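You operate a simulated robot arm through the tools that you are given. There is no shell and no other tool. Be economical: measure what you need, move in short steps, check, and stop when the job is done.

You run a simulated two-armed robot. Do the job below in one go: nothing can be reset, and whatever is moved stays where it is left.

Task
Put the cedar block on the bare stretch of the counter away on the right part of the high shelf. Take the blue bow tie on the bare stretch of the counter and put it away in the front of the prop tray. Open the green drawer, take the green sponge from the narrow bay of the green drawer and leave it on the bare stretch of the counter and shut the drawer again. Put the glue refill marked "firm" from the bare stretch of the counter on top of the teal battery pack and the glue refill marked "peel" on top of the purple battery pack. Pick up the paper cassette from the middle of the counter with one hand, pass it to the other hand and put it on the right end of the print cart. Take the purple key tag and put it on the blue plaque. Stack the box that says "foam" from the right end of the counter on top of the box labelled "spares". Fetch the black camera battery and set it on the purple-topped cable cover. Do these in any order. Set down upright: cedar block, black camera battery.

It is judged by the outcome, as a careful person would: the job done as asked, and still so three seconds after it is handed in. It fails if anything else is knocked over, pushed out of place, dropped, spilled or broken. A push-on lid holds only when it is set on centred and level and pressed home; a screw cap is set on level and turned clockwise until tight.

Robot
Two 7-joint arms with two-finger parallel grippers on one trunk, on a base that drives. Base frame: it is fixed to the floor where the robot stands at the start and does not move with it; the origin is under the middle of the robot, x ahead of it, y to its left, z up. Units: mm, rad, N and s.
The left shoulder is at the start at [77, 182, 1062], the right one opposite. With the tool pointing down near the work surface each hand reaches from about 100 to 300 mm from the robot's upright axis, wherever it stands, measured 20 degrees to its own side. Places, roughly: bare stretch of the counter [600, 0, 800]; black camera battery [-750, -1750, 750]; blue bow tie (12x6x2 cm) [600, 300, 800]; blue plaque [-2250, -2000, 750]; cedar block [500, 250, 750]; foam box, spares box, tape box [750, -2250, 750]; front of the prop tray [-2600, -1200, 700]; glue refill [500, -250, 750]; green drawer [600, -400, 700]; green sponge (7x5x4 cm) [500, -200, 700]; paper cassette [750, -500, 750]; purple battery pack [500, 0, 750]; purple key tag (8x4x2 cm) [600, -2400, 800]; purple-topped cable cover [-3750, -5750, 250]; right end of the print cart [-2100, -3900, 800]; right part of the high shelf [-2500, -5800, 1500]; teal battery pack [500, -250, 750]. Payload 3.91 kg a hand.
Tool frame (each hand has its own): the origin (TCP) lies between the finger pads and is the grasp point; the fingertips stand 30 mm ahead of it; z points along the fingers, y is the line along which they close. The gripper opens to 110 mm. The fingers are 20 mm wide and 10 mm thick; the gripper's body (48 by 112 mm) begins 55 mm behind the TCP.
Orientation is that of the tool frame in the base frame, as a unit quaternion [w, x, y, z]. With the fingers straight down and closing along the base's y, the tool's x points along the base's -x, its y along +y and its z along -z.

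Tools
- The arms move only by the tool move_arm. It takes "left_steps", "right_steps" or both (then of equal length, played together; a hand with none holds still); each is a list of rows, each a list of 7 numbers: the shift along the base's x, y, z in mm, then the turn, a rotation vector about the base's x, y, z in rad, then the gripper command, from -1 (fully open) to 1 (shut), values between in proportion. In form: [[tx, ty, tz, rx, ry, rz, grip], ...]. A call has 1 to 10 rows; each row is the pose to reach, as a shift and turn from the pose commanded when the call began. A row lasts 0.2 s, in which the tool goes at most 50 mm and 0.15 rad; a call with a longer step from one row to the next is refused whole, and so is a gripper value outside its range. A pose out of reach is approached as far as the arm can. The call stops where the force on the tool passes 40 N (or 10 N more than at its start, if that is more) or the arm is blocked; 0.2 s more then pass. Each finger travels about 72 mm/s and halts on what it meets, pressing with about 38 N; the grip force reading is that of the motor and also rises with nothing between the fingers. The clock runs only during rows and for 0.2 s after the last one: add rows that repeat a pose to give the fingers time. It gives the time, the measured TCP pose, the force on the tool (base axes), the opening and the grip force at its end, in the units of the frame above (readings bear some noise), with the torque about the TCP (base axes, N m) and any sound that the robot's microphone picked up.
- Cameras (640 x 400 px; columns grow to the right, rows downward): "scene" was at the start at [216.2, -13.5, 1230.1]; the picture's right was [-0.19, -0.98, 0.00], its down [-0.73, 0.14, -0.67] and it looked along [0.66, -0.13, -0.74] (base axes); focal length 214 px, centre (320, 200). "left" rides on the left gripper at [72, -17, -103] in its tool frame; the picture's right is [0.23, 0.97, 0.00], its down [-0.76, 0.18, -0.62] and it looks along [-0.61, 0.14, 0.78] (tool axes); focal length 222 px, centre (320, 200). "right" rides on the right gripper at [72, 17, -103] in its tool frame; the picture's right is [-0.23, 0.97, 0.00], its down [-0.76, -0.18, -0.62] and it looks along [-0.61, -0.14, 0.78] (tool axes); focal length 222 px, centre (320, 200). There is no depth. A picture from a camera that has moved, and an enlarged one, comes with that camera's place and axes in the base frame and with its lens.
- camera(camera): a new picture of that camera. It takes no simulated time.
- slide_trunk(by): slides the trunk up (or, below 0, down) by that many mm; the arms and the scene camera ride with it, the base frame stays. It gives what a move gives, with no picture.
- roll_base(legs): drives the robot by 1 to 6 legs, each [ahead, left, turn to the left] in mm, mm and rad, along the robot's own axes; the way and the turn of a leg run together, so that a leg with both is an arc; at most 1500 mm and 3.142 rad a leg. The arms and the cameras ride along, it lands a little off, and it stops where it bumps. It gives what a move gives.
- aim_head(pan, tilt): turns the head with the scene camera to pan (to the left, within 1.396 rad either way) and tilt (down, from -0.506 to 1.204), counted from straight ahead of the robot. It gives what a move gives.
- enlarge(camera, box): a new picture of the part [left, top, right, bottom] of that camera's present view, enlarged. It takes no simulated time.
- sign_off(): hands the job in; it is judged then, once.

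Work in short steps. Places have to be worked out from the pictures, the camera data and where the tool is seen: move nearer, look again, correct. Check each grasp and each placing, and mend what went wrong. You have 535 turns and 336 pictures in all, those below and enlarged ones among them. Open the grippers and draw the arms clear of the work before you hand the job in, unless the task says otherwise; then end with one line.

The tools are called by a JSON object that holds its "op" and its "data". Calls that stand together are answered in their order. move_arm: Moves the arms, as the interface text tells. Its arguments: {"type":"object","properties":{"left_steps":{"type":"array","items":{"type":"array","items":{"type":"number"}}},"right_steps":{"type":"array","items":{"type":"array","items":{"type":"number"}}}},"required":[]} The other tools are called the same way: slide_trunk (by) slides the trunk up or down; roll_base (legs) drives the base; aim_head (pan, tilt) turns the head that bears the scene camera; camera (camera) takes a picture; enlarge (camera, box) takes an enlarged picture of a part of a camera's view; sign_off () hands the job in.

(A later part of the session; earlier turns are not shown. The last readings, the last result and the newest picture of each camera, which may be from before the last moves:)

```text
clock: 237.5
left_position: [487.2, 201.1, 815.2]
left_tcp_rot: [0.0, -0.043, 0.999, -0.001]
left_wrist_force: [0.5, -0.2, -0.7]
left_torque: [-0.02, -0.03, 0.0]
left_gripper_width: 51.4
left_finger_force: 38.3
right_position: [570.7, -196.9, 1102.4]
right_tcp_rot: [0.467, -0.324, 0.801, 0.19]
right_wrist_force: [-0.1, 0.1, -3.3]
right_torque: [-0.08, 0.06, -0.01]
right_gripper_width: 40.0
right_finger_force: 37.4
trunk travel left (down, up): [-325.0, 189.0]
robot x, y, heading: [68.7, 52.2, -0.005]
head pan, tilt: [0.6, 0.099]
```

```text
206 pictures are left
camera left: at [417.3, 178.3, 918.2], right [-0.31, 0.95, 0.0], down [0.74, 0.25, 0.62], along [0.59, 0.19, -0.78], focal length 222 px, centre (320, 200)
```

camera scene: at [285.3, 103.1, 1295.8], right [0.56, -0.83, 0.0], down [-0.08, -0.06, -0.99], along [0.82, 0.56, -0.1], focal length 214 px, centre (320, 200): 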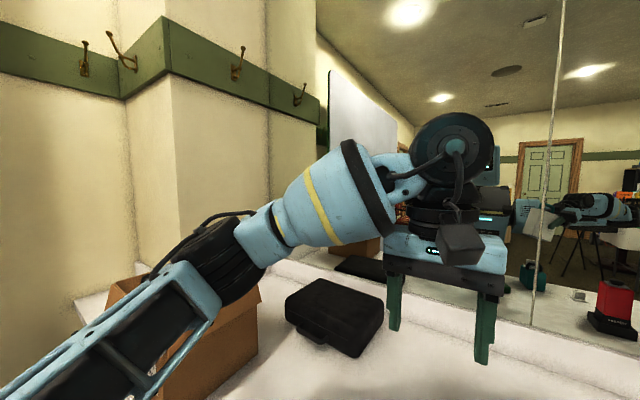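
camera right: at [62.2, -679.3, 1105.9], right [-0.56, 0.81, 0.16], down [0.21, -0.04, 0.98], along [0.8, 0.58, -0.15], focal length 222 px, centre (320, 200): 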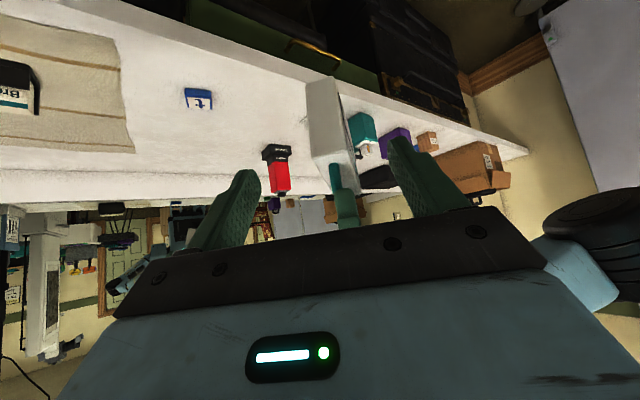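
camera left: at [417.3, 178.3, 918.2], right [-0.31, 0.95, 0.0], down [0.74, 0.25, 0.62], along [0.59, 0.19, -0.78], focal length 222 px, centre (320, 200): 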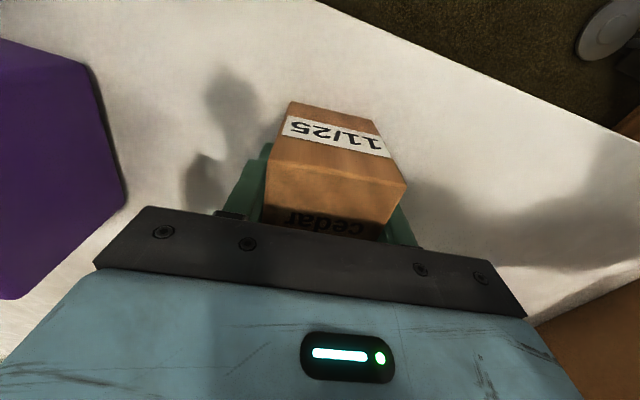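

Cedar gripped (51 mm). I lift it, back off and turn to look over the room for the trip to the cart and the high shelf.

{"op": "move_arm", "data": {"left_steps": [[0, 0, 40, 0, 0, 0, 0.4], [0, 0, 85, 0, 0, 0, 0.4], [0, 0, 130, 0, 0, 0, 0.4], [0, 0, 175, 0, 0, 0, 0.4], [0, 0, 220, 0, 0, 0, 0.4], [0, 0, 260, 0, 0, 0, 0.4]]}}

{"op": "roll_base", "data": {"legs": [[-400, -100, 0], [0, 0, -1.2]]}}

{"op": "aim_head", "data": {"pan": 0, "tilt": 0.25}}

{"op": "camera", "data": {"camera": "scene"}}

{"op": "aim_head", "data": {"pan": -1.0, "tilt": 0.25}}

{"op": "camera", "data": {"camera": "scene"}}

```text
clock: 238.9
left_position: [484.6, 201.5, 1073.9]
left_tcp_rot: [0.0, -0.044, 0.999, -0.001]
left_wrist_force: [0.0, -0.6, -1.6]
left_torque: [0.0, 0.0, 0.01]
left_gripper_width: 51.5
left_finger_force: 37.5
right_position: [571.1, -197.2, 1102.4]
right_tcp_rot: [0.467, -0.324, 0.8, 0.191]
right_wrist_force: [0.3, -0.3, -3.9]
right_torque: [-0.06, 0.11, -0.05]
right_gripper_width: 39.7
right_finger_force: 37.9
trunk travel left (down, up): [-325.0, 189.0]
robot x, y, heading: [72.9, 51.4, -0.006]
head pan, tilt: [0.6, 0.099]
```

```text
clock: 244.5
left_position: [-47.3, -389.7, 1073.8]
left_tcp_rot: [-0.001, 0.537, 0.844, -0.002]
left_wrist_force: [-0.8, 0.9, -0.1]
left_torque: [-0.03, -0.01, 0.01]
left_gripper_width: 51.5
left_finger_force: 38.4
right_position: [-392.1, -605.1, 1101.6]
right_tcp_rot: [0.492, 0.193, 0.842, -0.112]
right_wrist_force: [0.4, 0.1, -3.2]
right_torque: [0.08, 0.13, 0.0]
right_gripper_width: 40.0
right_finger_force: 37.8
trunk travel left (down, up): [-325.0, 189.0]
robot x, y, heading: [-330.7, -51.8, -1.218]
head pan, tilt: [0.6, 0.099]
```

```text
clock: 245.5
left_position: [-45.6, -388.1, 1074.3]
left_tcp_rot: [-0.001, 0.536, 0.844, -0.001]
left_wrist_force: [1.4, -0.5, -1.0]
left_torque: [0.0, -0.01, 0.02]
left_gripper_width: 51.2
left_finger_force: 37.7
right_position: [-393.0, -606.1, 1101.9]
right_tcp_rot: [0.492, 0.192, 0.842, -0.111]
right_wrist_force: [-0.1, 0.4, -3.7]
right_torque: [0.05, 0.1, -0.01]
right_gripper_width: 39.8
right_finger_force: 37.9
trunk travel left (down, up): [-325.0, 189.0]
robot x, y, heading: [-332.5, -50.5, -1.224]
head pan, tilt: [0.0, 0.25]
```

```text
205 pictures are left
camera scene: at [-252.3, -267.8, 1282.0], right [-0.94, -0.34, 0.0], down [-0.08, 0.23, -0.97], along [0.33, -0.91, -0.25], focal length 214 px, centre (320, 200)
```

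scene: 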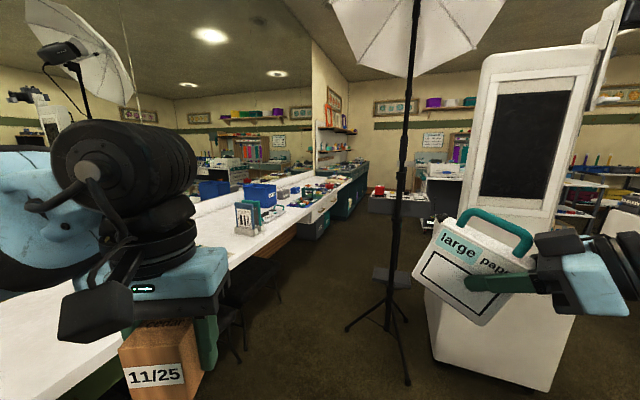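

```text
clock: 246.8
left_position: [-45.7, -389.7, 1074.6]
left_tcp_rot: [-0.002, 0.536, 0.844, -0.002]
left_wrist_force: [0.0, -0.7, -0.5]
left_torque: [0.0, -0.02, 0.01]
left_gripper_width: 51.3
left_finger_force: 37.9
right_position: [-392.2, -605.4, 1100.0]
right_tcp_rot: [0.491, 0.193, 0.842, -0.112]
right_wrist_force: [-0.7, 0.6, -3.3]
right_torque: [0.06, 0.1, -0.01]
right_gripper_width: 39.8
right_finger_force: 37.7
trunk travel left (down, up): [-325.0, 189.0]
robot x, y, heading: [-336.2, -49.2, -1.224]
head pan, tilt: [-1.0, 0.25]
```

```text
204 pictures are left
camera scene: at [-340.8, -254.2, 1281.9], right [-0.79, 0.61, 0.0], down [0.15, 0.2, -0.97], along [-0.59, -0.77, -0.25], focal length 214 px, centre (320, 200)
```

scene: 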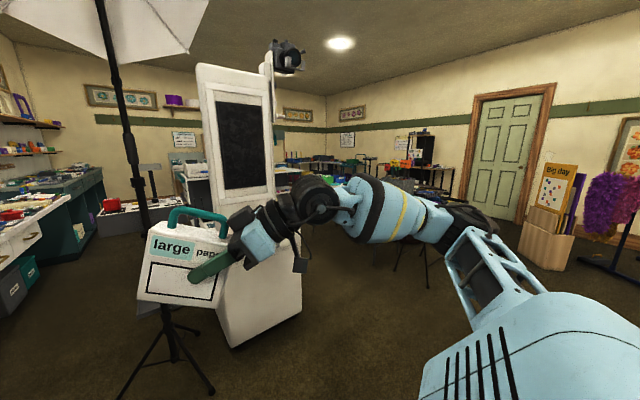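

I see the kiosk (front face y≈−1490, x −590…−1100) with open carpet to its right. I drive around it in stages, turning to face the far part of the room.

{"op": "roll_base", "data": {"legs": [[0, 0, -0.6], [200, -600, 0]]}}

{"op": "aim_head", "data": {"pan": -0.2, "tilt": 0.3}}

{"op": "camera", "data": {"camera": "scene"}}

```text
clock: 254.2
left_position: [-920.1, -539.1, 1074.0]
left_tcp_rot: [-0.001, 0.762, 0.647, -0.001]
left_wrist_force: [-0.6, -0.2, -0.4]
left_torque: [0.0, 0.01, -0.01]
left_gripper_width: 51.5
left_finger_force: 37.9
right_position: [-1327.3, -521.3, 1100.7]
right_tcp_rot: [0.436, 0.434, 0.746, -0.253]
right_wrist_force: [-0.4, 0.4, -3.7]
right_torque: [0.07, 0.07, 0.02]
right_gripper_width: 39.7
right_finger_force: 38.1
trunk travel left (down, up): [-325.0, 189.0]
robot x, y, heading: [-963.8, -97.3, -1.829]
head pan, tilt: [-1.0, 0.25]
```

```text
clock: 255.3
left_position: [-919.3, -539.3, 1073.9]
left_tcp_rot: [-0.001, 0.763, 0.647, -0.001]
left_wrist_force: [-0.5, -0.7, -1.1]
left_torque: [-0.04, -0.04, -0.03]
left_gripper_width: 51.4
left_finger_force: 37.8
right_position: [-1328.8, -521.9, 1103.6]
right_tcp_rot: [0.436, 0.434, 0.747, -0.252]
right_wrist_force: [0.0, 0.1, -3.5]
right_torque: [0.11, 0.06, 0.03]
right_gripper_width: 40.0
right_finger_force: 38.2
trunk travel left (down, up): [-325.0, 189.0]
robot x, y, heading: [-959.9, -96.3, -1.829]
head pan, tilt: [-0.201, 0.3]
```

```text
203 pictures are left
camera scene: at [-1039.7, -315.1, 1277.2], right [-0.9, 0.44, 0.0], down [0.13, 0.27, -0.96], along [-0.42, -0.86, -0.3], focal length 214 px, centre (320, 200)
```

scene: 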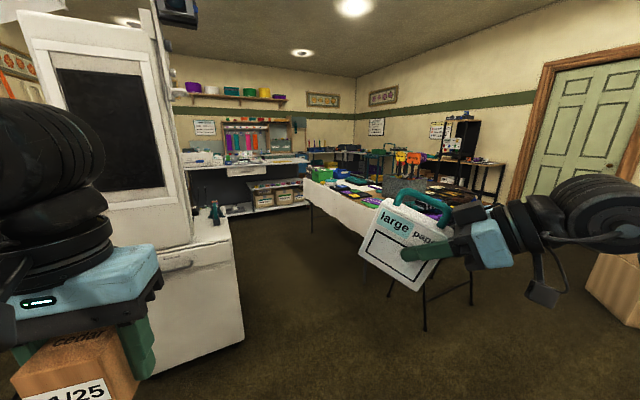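

A table lies along x≲−2060 (y −1000…−2700), and the kiosk ends at x≈−1100. I take the corridor at x≈−1700, heading −y.

{"op": "roll_base", "data": {"legs": [[0, 0, 0.259], [0, -740, 0]]}}

{"op": "aim_head", "data": {"pan": 0, "tilt": 0.3}}

{"op": "camera", "data": {"camera": "scene"}}

```text
clock: 263.1
left_position: [-1540.5, -520.0, 1073.7]
left_tcp_rot: [-0.001, 0.665, 0.747, -0.002]
left_wrist_force: [0.0, 0.0, -1.3]
left_torque: [0.01, 0.01, 0.0]
left_gripper_width: 51.5
left_finger_force: 38.1
right_position: [-1937.4, -617.7, 1101.4]
right_tcp_rot: [0.467, 0.325, 0.8, -0.188]
right_wrist_force: [0.4, -0.4, -4.3]
right_torque: [0.11, 0.08, 0.0]
right_gripper_width: 39.8
right_finger_force: 38.2
trunk travel left (down, up): [-325.0, 189.0]
robot x, y, heading: [-1703.7, -108.1, -1.548]
head pan, tilt: [-0.201, 0.3]
```

```text
clock: 263.8
left_position: [-1540.0, -522.0, 1074.4]
left_tcp_rot: [-0.001, 0.666, 0.746, -0.001]
left_wrist_force: [0.2, 0.7, -1.5]
left_torque: [0.02, -0.01, -0.02]
left_gripper_width: 51.6
left_finger_force: 37.2
right_position: [-1937.6, -617.2, 1102.4]
right_tcp_rot: [0.467, 0.326, 0.8, -0.189]
right_wrist_force: [-0.4, -0.5, -2.6]
right_torque: [0.09, 0.05, 0.02]
right_gripper_width: 39.7
right_finger_force: 38.4
trunk travel left (down, up): [-325.0, 189.0]
robot x, y, heading: [-1705.9, -111.4, -1.547]
head pan, tilt: [0.0, 0.3]
```

```text
202 pictures are left
camera scene: at [-1697.9, -340.8, 1277.2], right [-1.0, -0.02, 0.0], down [-0.01, 0.3, -0.96], along [0.02, -0.95, -0.3], focal length 214 px, centre (320, 200)
```

scene: 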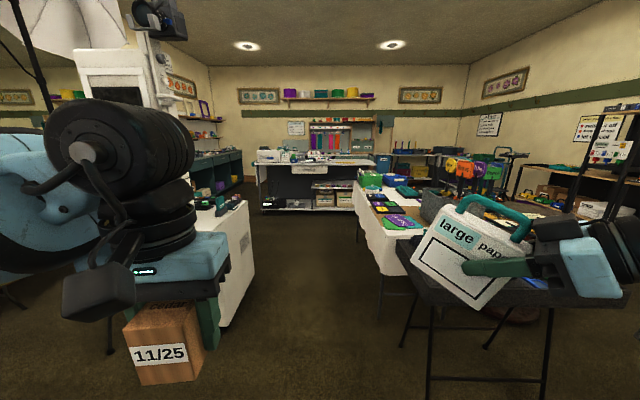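

The corridor is clear. I drive ahead 1400 mm, drifting slightly left to its centre.

{"op": "roll_base", "data": {"legs": [[1400, 60, -0.02]]}}

{"op": "camera", "data": {"camera": "scene"}}

```text
clock: 271.0
left_position: [-1460.3, -1960.5, 1074.0]
left_tcp_rot: [-0.002, 0.671, 0.741, -0.001]
left_wrist_force: [0.8, -0.1, -1.8]
left_torque: [0.01, -0.01, 0.04]
left_gripper_width: 51.7
left_finger_force: 37.4
right_position: [-1858.8, -2050.9, 1102.4]
right_tcp_rot: [0.465, 0.332, 0.797, -0.193]
right_wrist_force: [-0.1, 0.9, -3.4]
right_torque: [0.09, 0.07, -0.01]
right_gripper_width: 39.6
right_finger_force: 38.2
trunk travel left (down, up): [-325.0, 189.0]
robot x, y, heading: [-1617.0, -1544.2, -1.562]
head pan, tilt: [0.0, 0.3]
```

```text
201 pictures are left
camera scene: at [-1616.0, -1777.5, 1277.2], right [-1.0, -0.01, 0.0], down [0.0, 0.3, -0.96], along [0.01, -0.96, -0.3], focal length 214 px, centre (320, 200)
```

scene: 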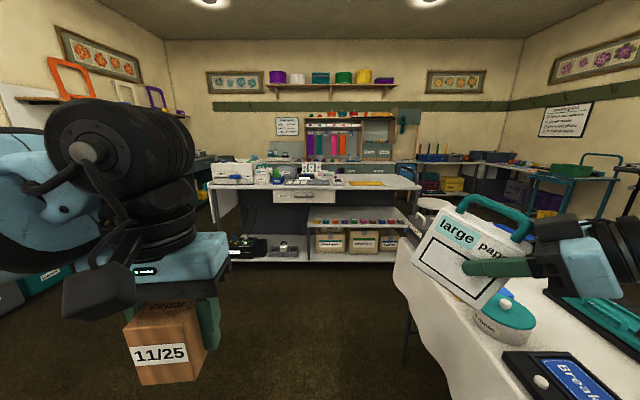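

The white wheeled print cart is ahead with its right end toward the right. I drive on 1100 mm.

{"op": "roll_base", "data": {"legs": [[1100, 30, 0]]}}

{"op": "aim_head", "data": {"pan": -0.3, "tilt": 0.4}}

{"op": "camera", "data": {"camera": "scene"}}

```text
clock: 276.5
left_position: [-1386.0, -3024.1, 1072.3]
left_tcp_rot: [-0.002, 0.658, 0.753, -0.002]
left_wrist_force: [0.5, 0.4, -1.5]
left_torque: [0.0, 0.02, 0.01]
left_gripper_width: 51.3
left_finger_force: 37.7
right_position: [-1780.6, -3130.0, 1102.1]
right_tcp_rot: [0.469, 0.318, 0.803, -0.184]
right_wrist_force: [-0.5, -0.5, -3.7]
right_torque: [0.08, 0.12, 0.01]
right_gripper_width: 39.9
right_finger_force: 37.6
trunk travel left (down, up): [-325.0, 189.0]
robot x, y, heading: [-1555.1, -2617.6, -1.524]
head pan, tilt: [0.0, 0.3]
```

```text
clock: 277.3
left_position: [-1386.9, -3025.5, 1072.2]
left_tcp_rot: [0.0, 0.658, 0.753, -0.002]
left_wrist_force: [-0.5, 0.3, -0.6]
left_torque: [-0.01, 0.0, -0.02]
left_gripper_width: 51.4
left_finger_force: 38.2
right_position: [-1781.2, -3129.6, 1101.6]
right_tcp_rot: [0.469, 0.318, 0.804, -0.184]
right_wrist_force: [0.9, 0.8, -2.7]
right_torque: [0.08, 0.07, -0.02]
right_gripper_width: 40.0
right_finger_force: 38.0
trunk travel left (down, up): [-325.0, 189.0]
robot x, y, heading: [-1559.5, -2617.5, -1.529]
head pan, tilt: [-0.3, 0.4]
```

```text
200 pictures are left
camera scene: at [-1575.5, -2844.3, 1268.0], right [-0.97, 0.25, 0.0], down [0.1, 0.38, -0.92], along [-0.23, -0.89, -0.39], focal length 214 px, centre (320, 200)
```

scene: 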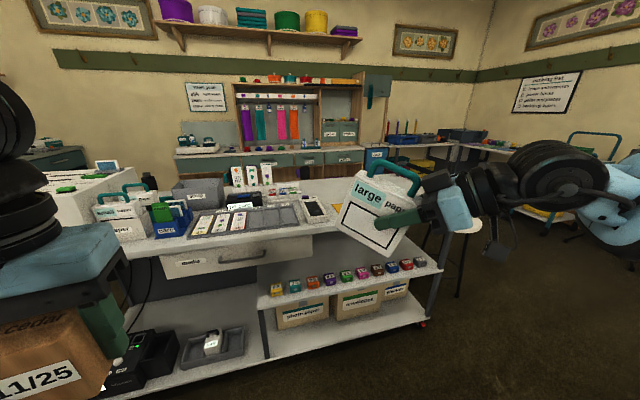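

The cart's front edge is at y≈−3590. I advance 250 mm and shift right to see its right end.

{"op": "roll_base", "data": {"legs": [[260, 0, -0.04], [0, -420, 0]]}}

{"op": "aim_head", "data": {"pan": 0.0, "tilt": 0.6}}

{"op": "camera", "data": {"camera": "scene"}}

```text
clock: 281.9
left_position: [-1707.5, -3294.6, 1073.6]
left_tcp_rot: [-0.001, 0.679, 0.735, -0.001]
left_wrist_force: [0.9, -0.7, -0.8]
left_torque: [0.01, 0.03, 0.02]
left_gripper_width: 51.4
left_finger_force: 38.3
right_position: [-2106.8, -3378.3, 1100.1]
right_tcp_rot: [0.462, 0.342, 0.794, -0.196]
right_wrist_force: [0.1, -1.3, -3.3]
right_torque: [0.1, 0.08, -0.03]
right_gripper_width: 39.9
right_finger_force: 37.9
trunk travel left (down, up): [-325.0, 189.0]
robot x, y, heading: [-1856.3, -2876.5, -1.582]
head pan, tilt: [-0.3, 0.4]
stopped in leg 2: the robot was blocked; the commanded pose is now the measured one
```

```text
clock: 282.7
left_position: [-1709.3, -3292.9, 1075.0]
left_tcp_rot: [-0.001, 0.679, 0.735, -0.001]
left_wrist_force: [-0.3, 0.3, -1.2]
left_torque: [-0.01, 0.04, -0.02]
left_gripper_width: 51.5
left_finger_force: 37.7
right_position: [-2107.8, -3377.6, 1101.3]
right_tcp_rot: [0.464, 0.341, 0.793, -0.197]
right_wrist_force: [-0.3, 0.7, -4.0]
right_torque: [0.08, 0.07, 0.03]
right_gripper_width: 39.9
right_finger_force: 38.1
trunk travel left (down, up): [-325.0, 189.0]
robot x, y, heading: [-1853.6, -2878.8, -1.579]
head pan, tilt: [0.0, 0.6]
```

```text
199 pictures are left
camera scene: at [-1858.9, -3104.1, 1249.8], right [-1.0, 0.01, 0.0], down [0.01, 0.56, -0.83], along [-0.01, -0.83, -0.56], focal length 214 px, centre (320, 200)
```

scene: 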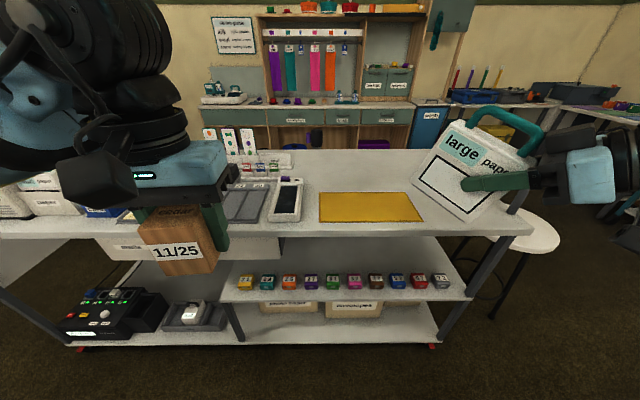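

The base touched something on the right (the table end). I ease off left, and zoom on the cassette to measure its tilt.

{"op": "roll_base", "data": {"legs": [[0, 30, 0]]}}

{"op": "enlarge", "data": {"camera": "scene", "box": [390, 80, 640, 240]}}

{"op": "aim_head", "data": {"pan": -1.39, "tilt": 0.7}}

{"op": "camera", "data": {"camera": "scene"}}

```text
clock: 283.7
left_position: [-1678.2, -3293.8, 1074.2]
left_tcp_rot: [-0.001, 0.679, 0.734, -0.001]
left_wrist_force: [0.3, -0.5, -1.3]
left_torque: [-0.04, -0.02, 0.01]
left_gripper_width: 51.5
left_finger_force: 37.9
right_position: [-2078.4, -3377.3, 1101.8]
right_tcp_rot: [0.463, 0.34, 0.795, -0.196]
right_wrist_force: [0.4, -0.1, -4.5]
right_torque: [0.03, 0.06, -0.04]
right_gripper_width: 39.8
right_finger_force: 38.5
trunk travel left (down, up): [-325.0, 189.0]
robot x, y, heading: [-1826.3, -2877.3, -1.574]
head pan, tilt: [0.0, 0.6]
```

```text
2.50 times, centred on (515, 160) of scene
camera zoom: at [-1828.7, -3104.3, 1249.7], right [-1.0, 0.01, 0.0], down [0.0, 0.57, -0.82], along [-0.01, -0.82, -0.57], focal length 536 px, centre (-168, 300)
```

zoom: 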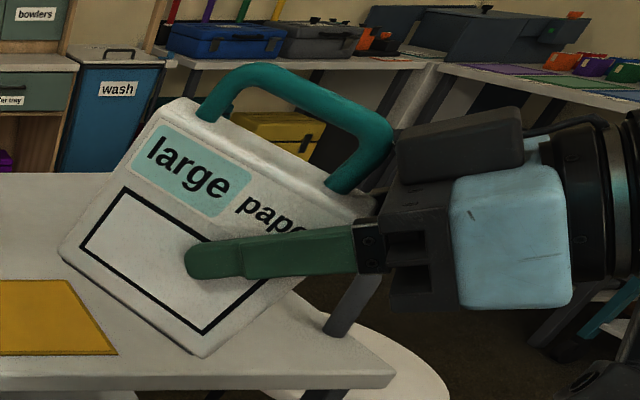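

```text
clock: 285.2
left_position: [-1679.3, -3294.4, 1074.0]
left_tcp_rot: [-0.001, 0.679, 0.734, -0.001]
left_wrist_force: [0.0, 1.0, -1.0]
left_torque: [0.0, 0.0, -0.02]
left_gripper_width: 51.5
left_finger_force: 38.2
right_position: [-2078.1, -3378.7, 1101.0]
right_tcp_rot: [0.464, 0.341, 0.794, -0.196]
right_wrist_force: [-0.1, 0.1, -4.2]
right_torque: [0.1, 0.1, 0.0]
right_gripper_width: 39.7
right_finger_force: 37.8
trunk travel left (down, up): [-325.0, 189.0]
robot x, y, heading: [-1827.3, -2878.0, -1.582]
head pan, tilt: [-1.389, 0.7]
```

```text
197 pictures are left
camera scene: at [-1912.1, -3030.6, 1241.1], right [-0.17, 0.99, 0.0], down [0.63, 0.11, -0.76], along [-0.75, -0.13, -0.64], focal length 214 px, centre (320, 200)
```

scene: 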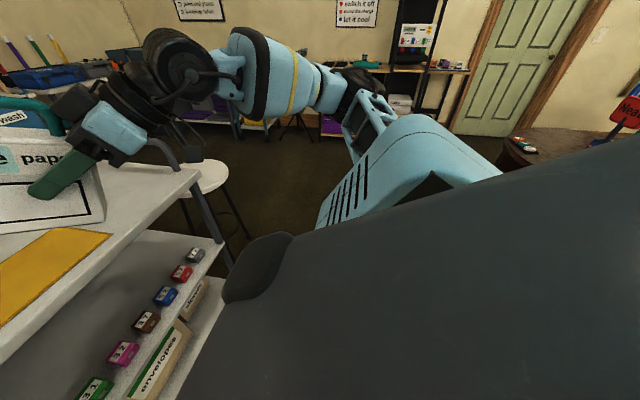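

No contact visible now; it was the table's end behind-right. The cassette is tilted ≈17°. I advance 300 mm, shift right 100 mm, and pitch the right hand by 0.3 rad to level the cassette.

{"op": "roll_base", "data": {"legs": [[300, 0, 0], [0, -100, 0]]}}

{"op": "move_arm", "data": {"right_steps": [[0, 0, 0, 0.108, 0.104, 0, 0.7], [0, 0, 0, 0.216, 0.208, 0, 0.7], [0, 0, 0, 0.216, 0.208, 0, 0.7]]}}

{"op": "aim_head", "data": {"pan": -0.4, "tilt": 0.7}}

{"op": "camera", "data": {"camera": "scene"}}

```text
clock: 288.4
left_position: [-1782.2, -3591.5, 1072.4]
left_tcp_rot: [-0.002, 0.679, 0.734, -0.001]
left_wrist_force: [-0.2, 0.3, -0.4]
left_torque: [-0.02, 0.01, -0.01]
left_gripper_width: 51.6
left_finger_force: 38.6
right_position: [-2181.5, -3676.4, 1101.0]
right_tcp_rot: [0.464, 0.34, 0.794, -0.196]
right_wrist_force: [-1.0, 0.5, -3.7]
right_torque: [0.09, 0.06, -0.02]
right_gripper_width: 40.0
right_finger_force: 38.4
trunk travel left (down, up): [-325.0, 189.0]
robot x, y, heading: [-1928.1, -3176.9, -1.583]
head pan, tilt: [-1.389, 0.7]
```

```text
clock: 289.2
left_position: [-1781.9, -3592.8, 1073.6]
left_tcp_rot: [-0.001, 0.679, 0.734, -0.001]
left_wrist_force: [0.5, 0.1, -1.3]
left_torque: [-0.01, 0.01, -0.03]
left_gripper_width: 51.4
left_finger_force: 38.3
right_position: [-2182.2, -3677.0, 1102.5]
right_tcp_rot: [0.34, 0.366, 0.854, -0.143]
right_wrist_force: [-0.6, -0.3, -3.4]
right_torque: [0.05, 0.09, 0.02]
right_gripper_width: 39.9
right_finger_force: 38.1
trunk travel left (down, up): [-325.0, 189.0]
robot x, y, heading: [-1929.1, -3178.0, -1.577]
head pan, tilt: [-1.389, 0.7]
```

```text
clock: 290.5
left_position: [-1783.9, -3591.5, 1073.8]
left_tcp_rot: [-0.001, 0.679, 0.735, -0.001]
left_wrist_force: [-0.4, 0.2, -0.7]
left_torque: [0.02, -0.03, -0.01]
left_gripper_width: 51.6
left_finger_force: 38.3
right_position: [-2181.7, -3676.2, 1100.5]
right_tcp_rot: [0.338, 0.366, 0.855, -0.143]
right_wrist_force: [-0.2, -0.6, -2.9]
right_torque: [0.11, 0.05, 0.0]
right_gripper_width: 39.8
right_finger_force: 38.5
trunk travel left (down, up): [-325.0, 189.0]
robot x, y, heading: [-1931.6, -3177.8, -1.576]
head pan, tilt: [-0.4, 0.7]
```

```text
196 pictures are left
camera scene: at [-1965.7, -3392.2, 1241.1], right [-0.92, 0.4, 0.0], down [0.26, 0.59, -0.76], along [-0.3, -0.7, -0.64], focal length 214 px, centre (320, 200)
```

scene: 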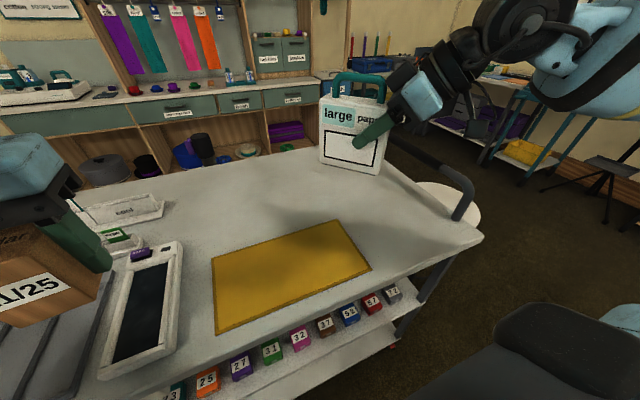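

Cassette is level now. I extend the right hand over the cart's right part, behind the yellow sheet.

{"op": "move_arm", "data": {"right_steps": [[1, -39, -10, 0, 0, 0, 0.7], [2, -78, -20, 0, 0, 0, 0.7], [3, -117, -30, 0, 0, 0, 0.7], [4, -156, -40, 0, 0, 0, 0.7], [5, -196, -50, 0, 0, 0, 0.7], [5, -196, -95, 0, 0, 0, 0.7], [5, -196, -140, 0, 0, 0, 0.7], [5, -196, -180, 0, 0, 0, 0.7], [5, -196, -180, 0, 0, 0, 0.7]]}}

{"op": "camera", "data": {"camera": "scene"}}

```text
clock: 292.5
left_position: [-1782.9, -3590.5, 1075.3]
left_tcp_rot: [0.0, 0.679, 0.734, -0.002]
left_wrist_force: [0.5, -0.1, -0.6]
left_torque: [0.03, -0.02, 0.03]
left_gripper_width: 51.3
left_finger_force: 38.0
right_position: [-2114.5, -3809.2, 924.2]
right_tcp_rot: [0.345, 0.368, 0.85, -0.153]
right_wrist_force: [-3.5, -8.0, 33.1]
right_torque: [0.41, 0.51, 0.14]
right_gripper_width: 39.9
right_finger_force: 38.4
right hand out of reach, approached as far as the arm can: row 2, 3, 4, 5, 6, 7, 8, 9
trunk travel left (down, up): [-325.0, 189.0]
robot x, y, heading: [-1931.5, -3176.4, -1.578]
head pan, tilt: [-0.4, 0.7]
```

```text
195 pictures are left
camera scene: at [-1965.2, -3390.3, 1241.8], right [-0.92, 0.4, 0.0], down [0.26, 0.59, -0.77], along [-0.3, -0.7, -0.64], focal length 214 px, centre (320, 200)
```

scene: 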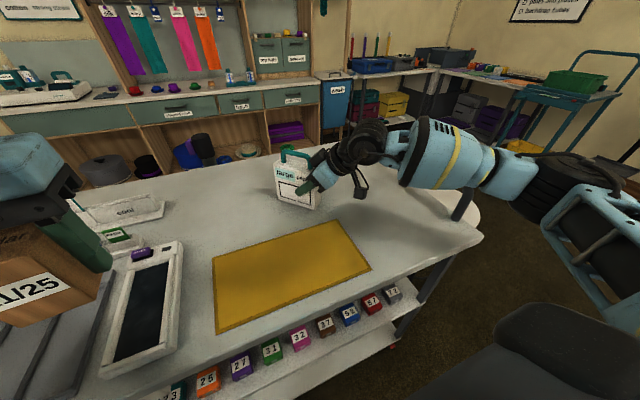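

Contact at TCP z≈924 (so the cart top is higher, ≈862). The spot is behind the yellow sheet. I zoom to check it's flat.

{"op": "enlarge", "data": {"camera": "scene", "box": [230, 120, 390, 230]}}

{"op": "camera", "data": {"camera": "right"}}

```text
3.64 times, centred on (310, 175) of scene
camera zoom: at [-1965.2, -3390.3, 1241.8], right [-0.92, 0.4, 0.0], down [0.26, 0.59, -0.77], along [-0.3, -0.7, -0.64], focal length 780 px, centre (356, 291)
```

zoom: 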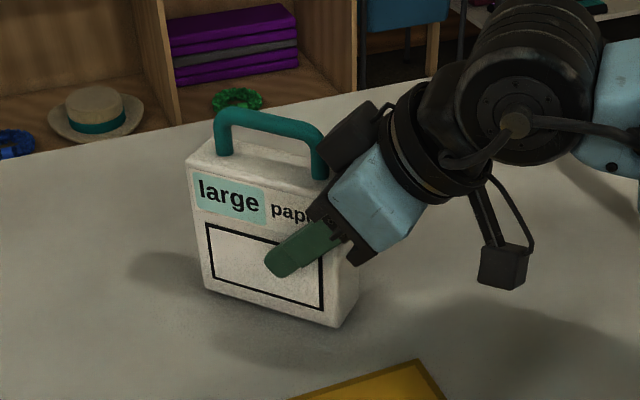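

```text
193 pictures are left
camera right: at [-2186.7, -3707.2, 948.4], right [0.82, 0.55, 0.15], down [-0.05, -0.2, 0.98], along [0.56, -0.81, -0.14], focal length 222 px, centre (320, 200)
```

right: 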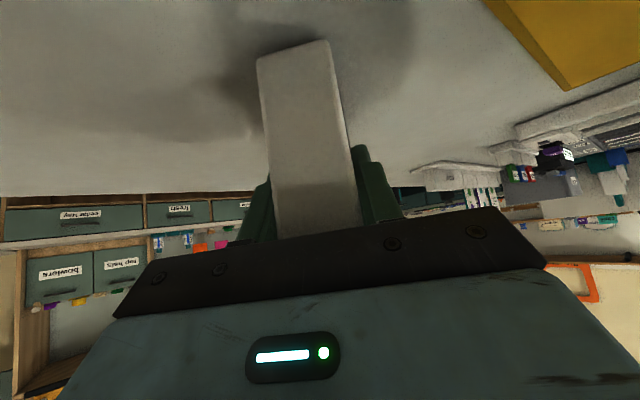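

It's practically upright on the cart. I ease up slightly, open, and withdraw along the tool axis.

{"op": "move_arm", "data": {"right_steps": [[0, 0, 3, 0, 0, 0, 0.6], [0, 0, 3, 0, 0, 0, 0.2], [0, 0, 3, 0, 0, 0, -0.1], [0, 0, 3, 0, 0, 0, -0.2], [-15, 16, 25, 0, 0, 0, -0.2], [-30, 32, 47, 0, 0, 0, -0.2], [-45, 48, 70, 0, 0, 0, -0.2], [-60, 64, 92, 0, 0, 0, -0.2]]}}

{"op": "enlarge", "data": {"camera": "scene", "box": [200, 100, 400, 240]}}

```text
clock: 294.3
left_position: [-1783.3, -3591.3, 1073.0]
left_tcp_rot: [-0.002, 0.679, 0.734, -0.001]
left_wrist_force: [-0.4, 0.6, -0.4]
left_torque: [-0.02, -0.03, -0.01]
left_gripper_width: 51.7
left_finger_force: 37.6
right_position: [-2170.2, -3734.8, 1006.5]
right_tcp_rot: [0.338, 0.371, 0.853, -0.146]
right_wrist_force: [-0.6, 0.0, 0.9]
right_torque: [-0.03, 0.0, 0.01]
right_gripper_width: 65.9
right_finger_force: 0.0
right hand out of reach, approached as far as the arm can: row 7, 8
trunk travel left (down, up): [-325.0, 189.0]
robot x, y, heading: [-1930.9, -3178.1, -1.585]
head pan, tilt: [-0.4, 0.7]
```

```text
2.86 times, centred on (300, 170) of scene
camera zoom: at [-1966.1, -3391.2, 1241.3], right [-0.92, 0.4, 0.0], down [0.26, 0.59, -0.77], along [-0.3, -0.7, -0.64], focal length 613 px, centre (377, 286)
```

zoom: 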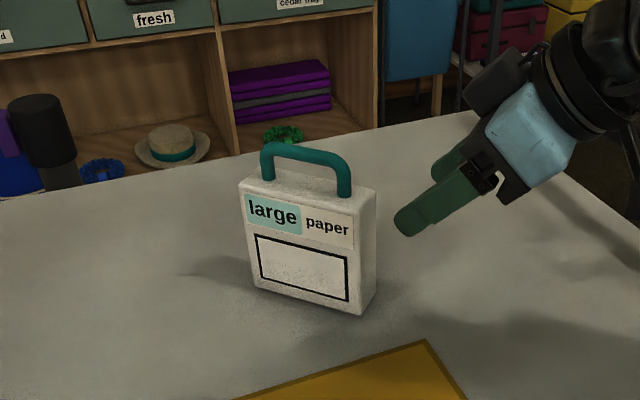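

The cassette stands upright on the cart. Next, the cedar block to the high shelf. I look at the hutch/high shelf and the ways around the cart.

{"op": "aim_head", "data": {"pan": -0.3, "tilt": 0.1}}

{"op": "camera", "data": {"camera": "scene"}}

{"op": "enlarge", "data": {"camera": "scene", "box": [130, 60, 450, 220]}}

{"op": "aim_head", "data": {"pan": -1.1, "tilt": 0.4}}

{"op": "camera", "data": {"camera": "scene"}}

```text
clock: 295.3
left_position: [-1782.1, -3593.1, 1073.5]
left_tcp_rot: [-0.002, 0.679, 0.734, -0.001]
left_wrist_force: [1.1, 0.2, -0.9]
left_torque: [-0.01, 0.03, 0.02]
left_gripper_width: 51.5
left_finger_force: 38.0
right_position: [-2168.2, -3736.2, 1007.9]
right_tcp_rot: [0.338, 0.37, 0.853, -0.146]
right_wrist_force: [0.6, -0.4, 0.0]
right_torque: [0.01, 0.02, 0.02]
right_gripper_width: 65.8
right_finger_force: 0.1
trunk travel left (down, up): [-325.0, 189.0]
robot x, y, heading: [-1930.1, -3174.1, -1.573]
head pan, tilt: [-0.3, 0.099]
```

```text
191 pictures are left
camera scene: at [-1959.8, -3401.8, 1295.8], right [-0.95, 0.3, 0.0], down [0.03, 0.1, -0.99], along [-0.3, -0.95, -0.1], focal length 214 px, centre (320, 200)
```

scene: 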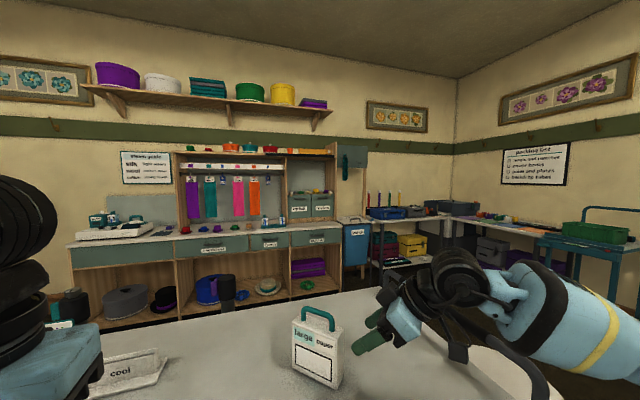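

```text
2.00 times, centred on (290, 140) of scene
camera zoom: at [-1959.8, -3401.8, 1295.8], right [-0.95, 0.3, 0.0], down [0.03, 0.1, -0.99], along [-0.3, -0.95, -0.1], focal length 429 px, centre (380, 320)
```

zoom: 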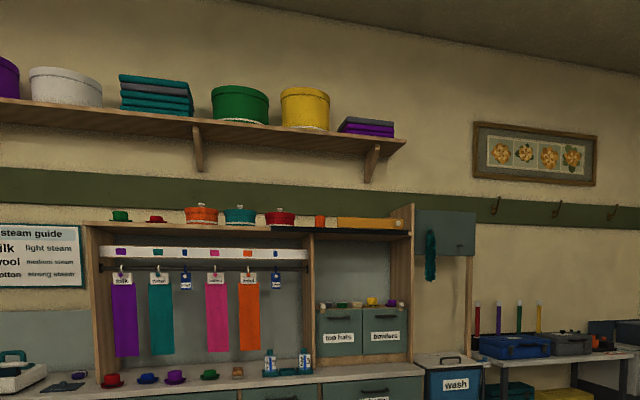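

```text
clock: 296.4
left_position: [-1781.8, -3591.8, 1073.6]
left_tcp_rot: [-0.002, 0.679, 0.735, -0.001]
left_wrist_force: [-0.2, 1.0, -1.2]
left_torque: [-0.04, -0.02, 0.0]
left_gripper_width: 51.2
left_finger_force: 37.6
right_position: [-2169.4, -3736.8, 1008.3]
right_tcp_rot: [0.338, 0.37, 0.853, -0.146]
right_wrist_force: [0.7, -0.2, -0.7]
right_torque: [0.0, -0.01, -0.01]
right_gripper_width: 66.0
right_finger_force: 0.0
trunk travel left (down, up): [-325.0, 189.0]
robot x, y, heading: [-1930.7, -3179.3, -1.58]
head pan, tilt: [-1.1, 0.4]
```

```text
189 pictures are left
camera scene: at [-2014.6, -3355.5, 1268.0], right [-0.45, 0.89, 0.0], down [0.35, 0.17, -0.92], along [-0.82, -0.41, -0.39], focal length 214 px, centre (320, 200)
```

scene: 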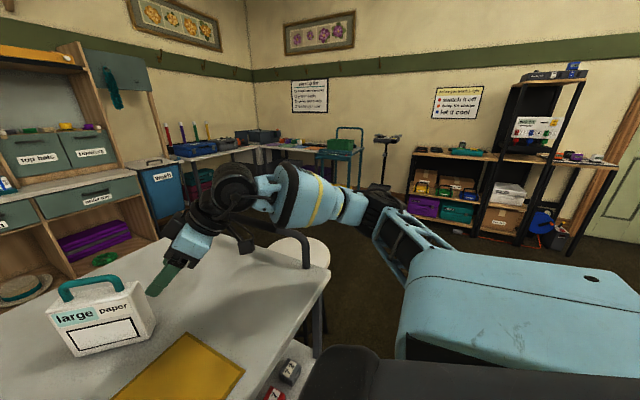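

The high shelf is the top of the hutch behind the cart. I tuck the right hand and drive around the right side of the cart (stool at ≈(−2730,−3815)).

{"op": "move_arm", "data": {"right_steps": [[0, 35, 20, 0, 0, 0, 0], [0, 70, 40, 0, 0, 0, 0], [0, 105, 60, 0, 0, 0, 0], [0, 130, 80, 0, 0, 0, 0]]}}

{"op": "roll_base", "data": {"legs": [[60, 0, 0], [0, -1200, 0]]}}

{"op": "aim_head", "data": {"pan": -0.2, "tilt": 0.4}}

{"op": "camera", "data": {"camera": "scene"}}

```text
clock: 297.4
left_position: [-1781.6, -3592.0, 1073.9]
left_tcp_rot: [-0.002, 0.679, 0.734, -0.001]
left_wrist_force: [0.9, 0.6, -0.6]
left_torque: [-0.01, 0.0, 0.01]
left_gripper_width: 51.5
left_finger_force: 38.0
right_position: [-2168.8, -3603.4, 1086.0]
right_tcp_rot: [0.34, 0.367, 0.854, -0.144]
right_wrist_force: [-0.6, 0.0, -0.2]
right_torque: [0.0, 0.01, 0.0]
right_gripper_width: 54.9
right_finger_force: 0.2
trunk travel left (down, up): [-325.0, 189.0]
robot x, y, heading: [-1928.4, -3178.7, -1.579]
head pan, tilt: [-1.1, 0.4]
```

```text
clock: 308.5
left_position: [-2966.3, -3630.8, 1073.8]
left_tcp_rot: [-0.001, 0.688, 0.725, -0.001]
left_wrist_force: [-0.3, 0.1, -0.8]
left_torque: [-0.01, 0.02, -0.03]
left_gripper_width: 51.4
left_finger_force: 38.2
right_position: [-3353.9, -3634.2, 1086.3]
right_tcp_rot: [0.338, 0.376, 0.85, -0.148]
right_wrist_force: [0.1, -0.4, -0.2]
right_torque: [-0.01, 0.01, -0.02]
right_gripper_width: 54.9
right_finger_force: 0.0
trunk travel left (down, up): [-325.0, 189.0]
robot x, y, heading: [-3108.3, -3215.6, -1.607]
head pan, tilt: [-1.1, 0.4]
```

```text
clock: 309.7
left_position: [-2966.3, -3631.1, 1072.8]
left_tcp_rot: [-0.002, 0.688, 0.726, -0.001]
left_wrist_force: [-1.3, 0.1, -1.0]
left_torque: [-0.01, -0.01, 0.0]
left_gripper_width: 51.6
left_finger_force: 37.7
right_position: [-3354.0, -3632.1, 1085.9]
right_tcp_rot: [0.338, 0.377, 0.849, -0.149]
right_wrist_force: [0.5, -0.7, 0.6]
right_torque: [-0.01, 0.0, -0.02]
right_gripper_width: 55.3
right_finger_force: 0.0
trunk travel left (down, up): [-325.0, 189.0]
robot x, y, heading: [-3102.0, -3207.9, -1.603]
head pan, tilt: [-0.201, 0.4]
```

```text
188 pictures are left
camera scene: at [-3130.3, -3439.3, 1268.0], right [-0.97, 0.23, 0.0], down [0.09, 0.38, -0.92], along [-0.21, -0.9, -0.39], focal length 214 px, centre (320, 200)
```

scene: 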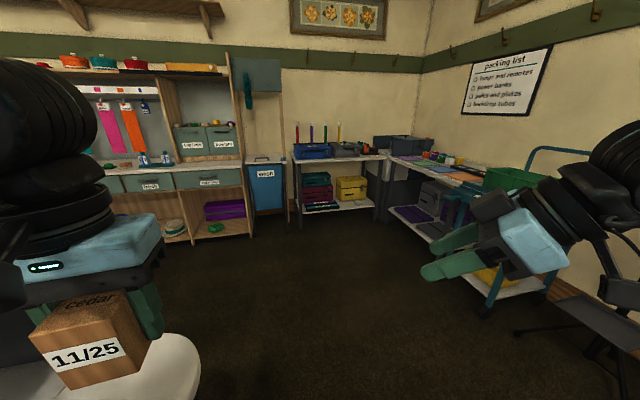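

Clear floor ahead; the cabinet front is at y≈−5554 and the shelf top at about z≈1555. I drive up toward it and raise the trunk.

{"op": "roll_base", "data": {"legs": [[1400, 0, 0.03], [0, 400, 0]]}}

{"op": "slide_trunk", "data": {"by": 185}}

{"op": "aim_head", "data": {"pan": 0.0, "tilt": 0.1}}

{"op": "camera", "data": {"camera": "scene"}}

```text
clock: 312.8
left_position: [-2982.2, -4067.2, 1072.9]
left_tcp_rot: [-0.003, 0.688, 0.725, 0.0]
left_wrist_force: [0.2, 0.0, -1.0]
left_torque: [0.05, -0.01, 0.0]
left_gripper_width: 51.4
left_finger_force: 37.8
right_position: [-3369.5, -4071.0, 1083.9]
right_tcp_rot: [0.337, 0.378, 0.849, -0.147]
right_wrist_force: [-0.3, -1.2, -0.8]
right_torque: [0.06, 0.01, 0.03]
right_gripper_width: 54.9
right_finger_force: 0.1
trunk travel left (down, up): [-325.0, 189.0]
robot x, y, heading: [-3120.5, -3644.9, -1.61]
head pan, tilt: [-0.201, 0.4]
stopped in leg 1: the robot was blocked; the commanded pose is now the measured one
```

```text
clock: 314.9
left_position: [-2981.3, -4063.4, 1258.4]
left_tcp_rot: [-0.001, 0.689, 0.725, -0.001]
left_wrist_force: [0.4, -0.6, -0.7]
left_torque: [0.03, -0.03, -0.01]
left_gripper_width: 51.6
left_finger_force: 38.4
right_position: [-3368.9, -4064.3, 1270.4]
right_tcp_rot: [0.338, 0.378, 0.849, -0.149]
right_wrist_force: [0.1, -0.8, -0.3]
right_torque: [0.02, 0.0, 0.01]
right_gripper_width: 54.5
right_finger_force: 0.1
trunk travel left (down, up): [-510.0, 4.0]
robot x, y, heading: [-3114.6, -3643.7, -1.605]
head pan, tilt: [-0.201, 0.4]
```

```text
clock: 315.6
left_position: [-2982.1, -4062.9, 1260.3]
left_tcp_rot: [-0.001, 0.689, 0.725, -0.002]
left_wrist_force: [-0.3, 0.2, -1.1]
left_torque: [0.01, -0.03, -0.01]
left_gripper_width: 51.5
left_finger_force: 37.6
right_position: [-3368.1, -4065.1, 1272.0]
right_tcp_rot: [0.338, 0.377, 0.85, -0.149]
right_wrist_force: [1.6, -0.7, -0.4]
right_torque: [0.02, -0.01, 0.02]
right_gripper_width: 54.9
right_finger_force: 0.1
trunk travel left (down, up): [-510.0, 4.0]
robot x, y, heading: [-3120.6, -3640.9, -1.606]
head pan, tilt: [0.0, 0.099]
```

```text
187 pictures are left
camera scene: at [-3122.7, -3749.9, 1505.4], right [-1.0, 0.04, 0.0], down [0.0, 0.1, -0.99], along [-0.04, -0.99, -0.1], focal length 214 px, centre (320, 200)
```

scene: 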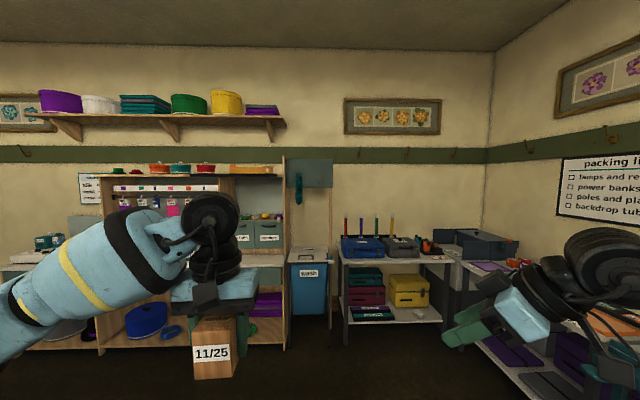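

I was blocked — probably by the stool at my left. I check it.

{"op": "roll_base", "data": {"legs": [[-40, -60, 0]]}}

{"op": "aim_head", "data": {"pan": 0.9, "tilt": 1.1}}

{"op": "camera", "data": {"camera": "scene"}}

```text
clock: 316.9
left_position: [-3038.6, -4022.4, 1259.4]
left_tcp_rot: [-0.001, 0.688, 0.725, -0.002]
left_wrist_force: [0.5, -0.1, -1.0]
left_torque: [-0.03, -0.02, 0.01]
left_gripper_width: 51.4
left_finger_force: 38.1
right_position: [-3426.9, -4023.1, 1271.9]
right_tcp_rot: [0.338, 0.377, 0.85, -0.149]
right_wrist_force: [0.6, 0.0, 0.0]
right_torque: [-0.01, -0.01, -0.02]
right_gripper_width: 55.1
right_finger_force: 0.1
trunk travel left (down, up): [-510.0, 4.0]
robot x, y, heading: [-3177.3, -3602.3, -1.604]
head pan, tilt: [0.0, 0.099]
```

```text
clock: 318.1
left_position: [-3039.8, -4021.0, 1260.1]
left_tcp_rot: [0.0, 0.689, 0.725, -0.002]
left_wrist_force: [0.2, 0.3, -0.3]
left_torque: [0.0, -0.01, 0.01]
left_gripper_width: 51.6
left_finger_force: 37.7
right_position: [-3426.5, -4022.4, 1271.1]
right_tcp_rot: [0.338, 0.377, 0.849, -0.15]
right_wrist_force: [0.6, -1.1, 0.0]
right_torque: [0.02, 0.03, 0.02]
right_gripper_width: 55.1
right_finger_force: 0.1
trunk travel left (down, up): [-510.0, 4.0]
robot x, y, heading: [-3176.3, -3603.9, -1.604]
head pan, tilt: [0.901, 1.1]
```

```text
186 pictures are left
camera scene: at [-3129.3, -3657.3, 1420.7], right [-0.65, -0.76, 0.0], down [-0.68, 0.58, -0.45], along [0.35, -0.29, -0.89], focal length 214 px, centre (320, 200)
```

scene: 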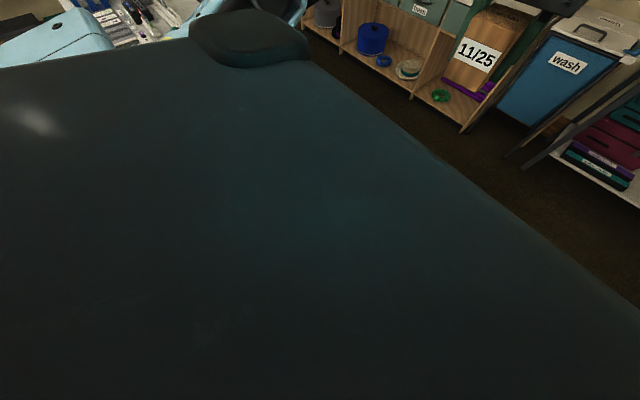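

{"op": "aim_head", "data": {"pan": 1.39, "tilt": 0.7}}

{"op": "camera", "data": {"camera": "scene"}}

{"op": "camera", "data": {"camera": "left"}}

```text
clock: 319.1
left_position: [-3039.3, -4022.5, 1259.0]
left_tcp_rot: [0.0, 0.688, 0.726, -0.002]
left_wrist_force: [-0.4, 0.5, -0.3]
left_torque: [-0.03, 0.01, -0.02]
left_gripper_width: 51.3
left_finger_force: 38.4
right_position: [-3426.6, -4022.4, 1271.6]
right_tcp_rot: [0.338, 0.378, 0.849, -0.15]
right_wrist_force: [-1.0, 0.4, -0.8]
right_torque: [0.0, 0.0, 0.0]
right_gripper_width: 55.1
right_finger_force: 0.0
trunk travel left (down, up): [-510.0, 4.0]
robot x, y, heading: [-3175.4, -3603.0, -1.602]
head pan, tilt: [1.389, 0.7]
```

```text
185 pictures are left
camera scene: at [-3094.4, -3634.8, 1450.6], right [-0.22, -0.98, 0.0], down [-0.63, 0.14, -0.76], along [0.75, -0.16, -0.64], focal length 214 px, centre (320, 200)
```

scene: 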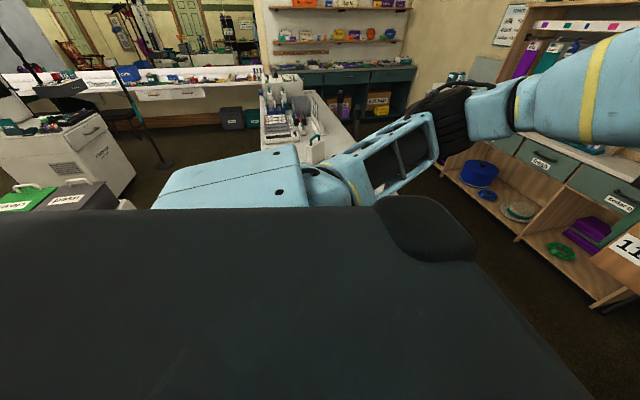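

```text
184 pictures are left
camera left: at [-3059.6, -3949.4, 1362.3], right [0.96, 0.28, 0.0], down [0.22, -0.75, 0.62], along [0.17, -0.6, -0.78], focal length 222 px, centre (320, 200)
```

left: 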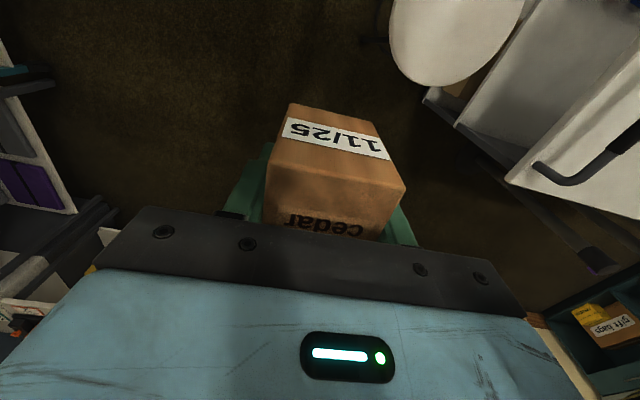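

The stool stands where it was (≈(−2723,−3815)). I swing farther right and go past it.

{"op": "roll_base", "data": {"legs": [[0, -150, 0.03], [1000, 0, 0]]}}

{"op": "aim_head", "data": {"pan": 0.3, "tilt": 0.1}}

{"op": "camera", "data": {"camera": "scene"}}

```text
clock: 325.9
left_position: [-3154.3, -5035.3, 1260.6]
left_tcp_rot: [0.0, 0.664, 0.747, -0.003]
left_wrist_force: [0.5, -0.7, -1.0]
left_torque: [-0.02, 0.01, -0.03]
left_gripper_width: 51.5
left_finger_force: 37.9
right_position: [-3540.6, -5062.9, 1271.6]
right_tcp_rot: [0.343, 0.349, 0.861, -0.138]
right_wrist_force: [0.2, 0.6, -0.2]
right_torque: [-0.03, 0.03, 0.0]
right_gripper_width: 55.1
right_finger_force: 0.1
trunk travel left (down, up): [-510.0, 4.0]
robot x, y, heading: [-3317.8, -4623.8, -1.536]
head pan, tilt: [1.389, 0.7]
```

```text
clock: 327.3
left_position: [-3154.4, -5034.7, 1259.3]
left_tcp_rot: [-0.001, 0.664, 0.748, -0.002]
left_wrist_force: [-0.6, 0.6, -0.7]
left_torque: [-0.02, 0.01, -0.01]
left_gripper_width: 51.4
left_finger_force: 37.9
right_position: [-3539.7, -5062.4, 1271.5]
right_tcp_rot: [0.343, 0.349, 0.861, -0.138]
right_wrist_force: [1.3, -0.3, -0.2]
right_torque: [0.03, -0.01, 0.0]
right_gripper_width: 54.9
right_finger_force: 0.0
trunk travel left (down, up): [-510.0, 4.0]
robot x, y, heading: [-3319.8, -4623.9, -1.539]
head pan, tilt: [0.3, 0.099]
```

```text
183 pictures are left
camera scene: at [-3288.4, -4727.1, 1505.4], right [-0.95, -0.33, 0.0], down [-0.03, 0.09, -0.99], along [0.32, -0.94, -0.1], focal length 214 px, centre (320, 200)
```

scene: 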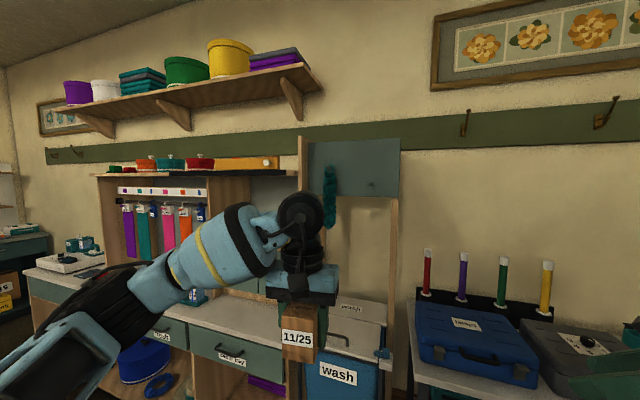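

I zoom on the right part of the high shelf.

{"op": "enlarge", "data": {"camera": "scene", "box": [90, 130, 330, 220]}}

```text
2.67 times, centred on (210, 175) of scene
camera zoom: at [-3288.4, -4727.1, 1505.4], right [-0.95, -0.33, 0.0], down [-0.03, 0.09, -0.99], along [0.32, -0.94, -0.1], focal length 572 px, centre (613, 267)
```

zoom: 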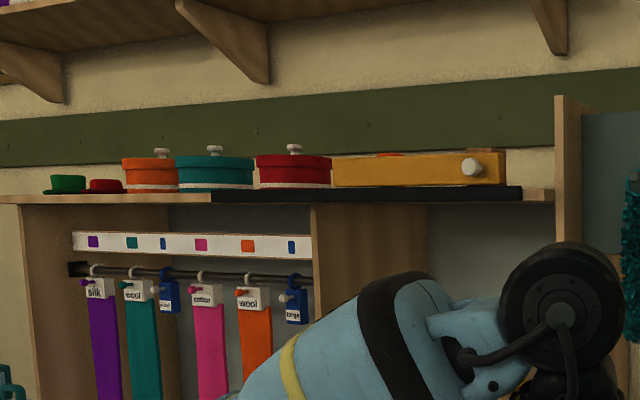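

The right part carries pots and a yellow box; I need to see the free area from above. I try raising the left hand (with the cedar) by ~340 mm.

{"op": "move_arm", "data": {"left_steps": [[0, 0, 45, 0, 0, 0, 0.4], [0, 0, 90, 0, 0, 0, 0.4], [0, 0, 135, 0, 0, 0, 0.4], [0, 0, 180, 0, 0, 0, 0.4], [0, 0, 225, 0, 0, 0, 0.4], [0, 0, 270, 0, 0, 0, 0.4], [0, 0, 315, 0, 0, 0, 0.4], [0, 0, 345, 0, 0, 0, 0.4]]}}

{"op": "camera", "data": {"camera": "left"}}

```text
clock: 329.1
left_position: [-3154.0, -5012.7, 1529.1]
left_tcp_rot: [0.0, 0.665, 0.747, -0.003]
left_wrist_force: [-0.2, -0.1, -0.5]
left_torque: [-0.04, -0.03, -0.01]
left_gripper_width: 51.9
left_finger_force: 38.3
left hand out of reach, approached as far as the arm can: row 6, 7, 8
right_position: [-3541.7, -5060.6, 1272.7]
right_tcp_rot: [0.344, 0.348, 0.861, -0.139]
right_wrist_force: [-0.3, 0.2, 0.3]
right_torque: [0.0, -0.03, 0.01]
right_gripper_width: 55.1
right_finger_force: 0.1
trunk travel left (down, up): [-510.0, 4.0]
robot x, y, heading: [-3313.9, -4629.0, -1.544]
head pan, tilt: [0.3, 0.099]
```

```text
181 pictures are left
camera left: at [-3178.5, -4940.8, 1631.9], right [0.94, 0.34, -0.01], down [0.27, -0.73, 0.63], along [0.21, -0.59, -0.78], focal length 222 px, centre (320, 200)
```

left: 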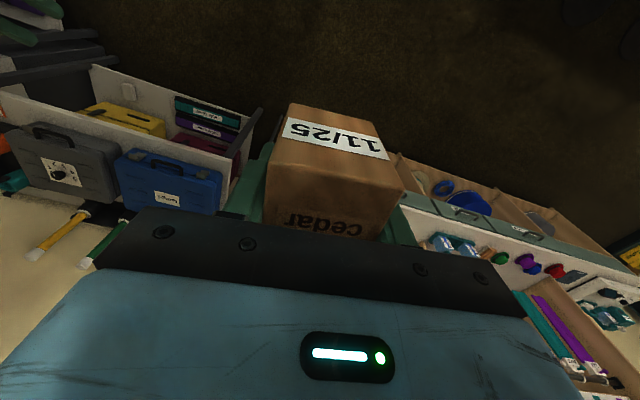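

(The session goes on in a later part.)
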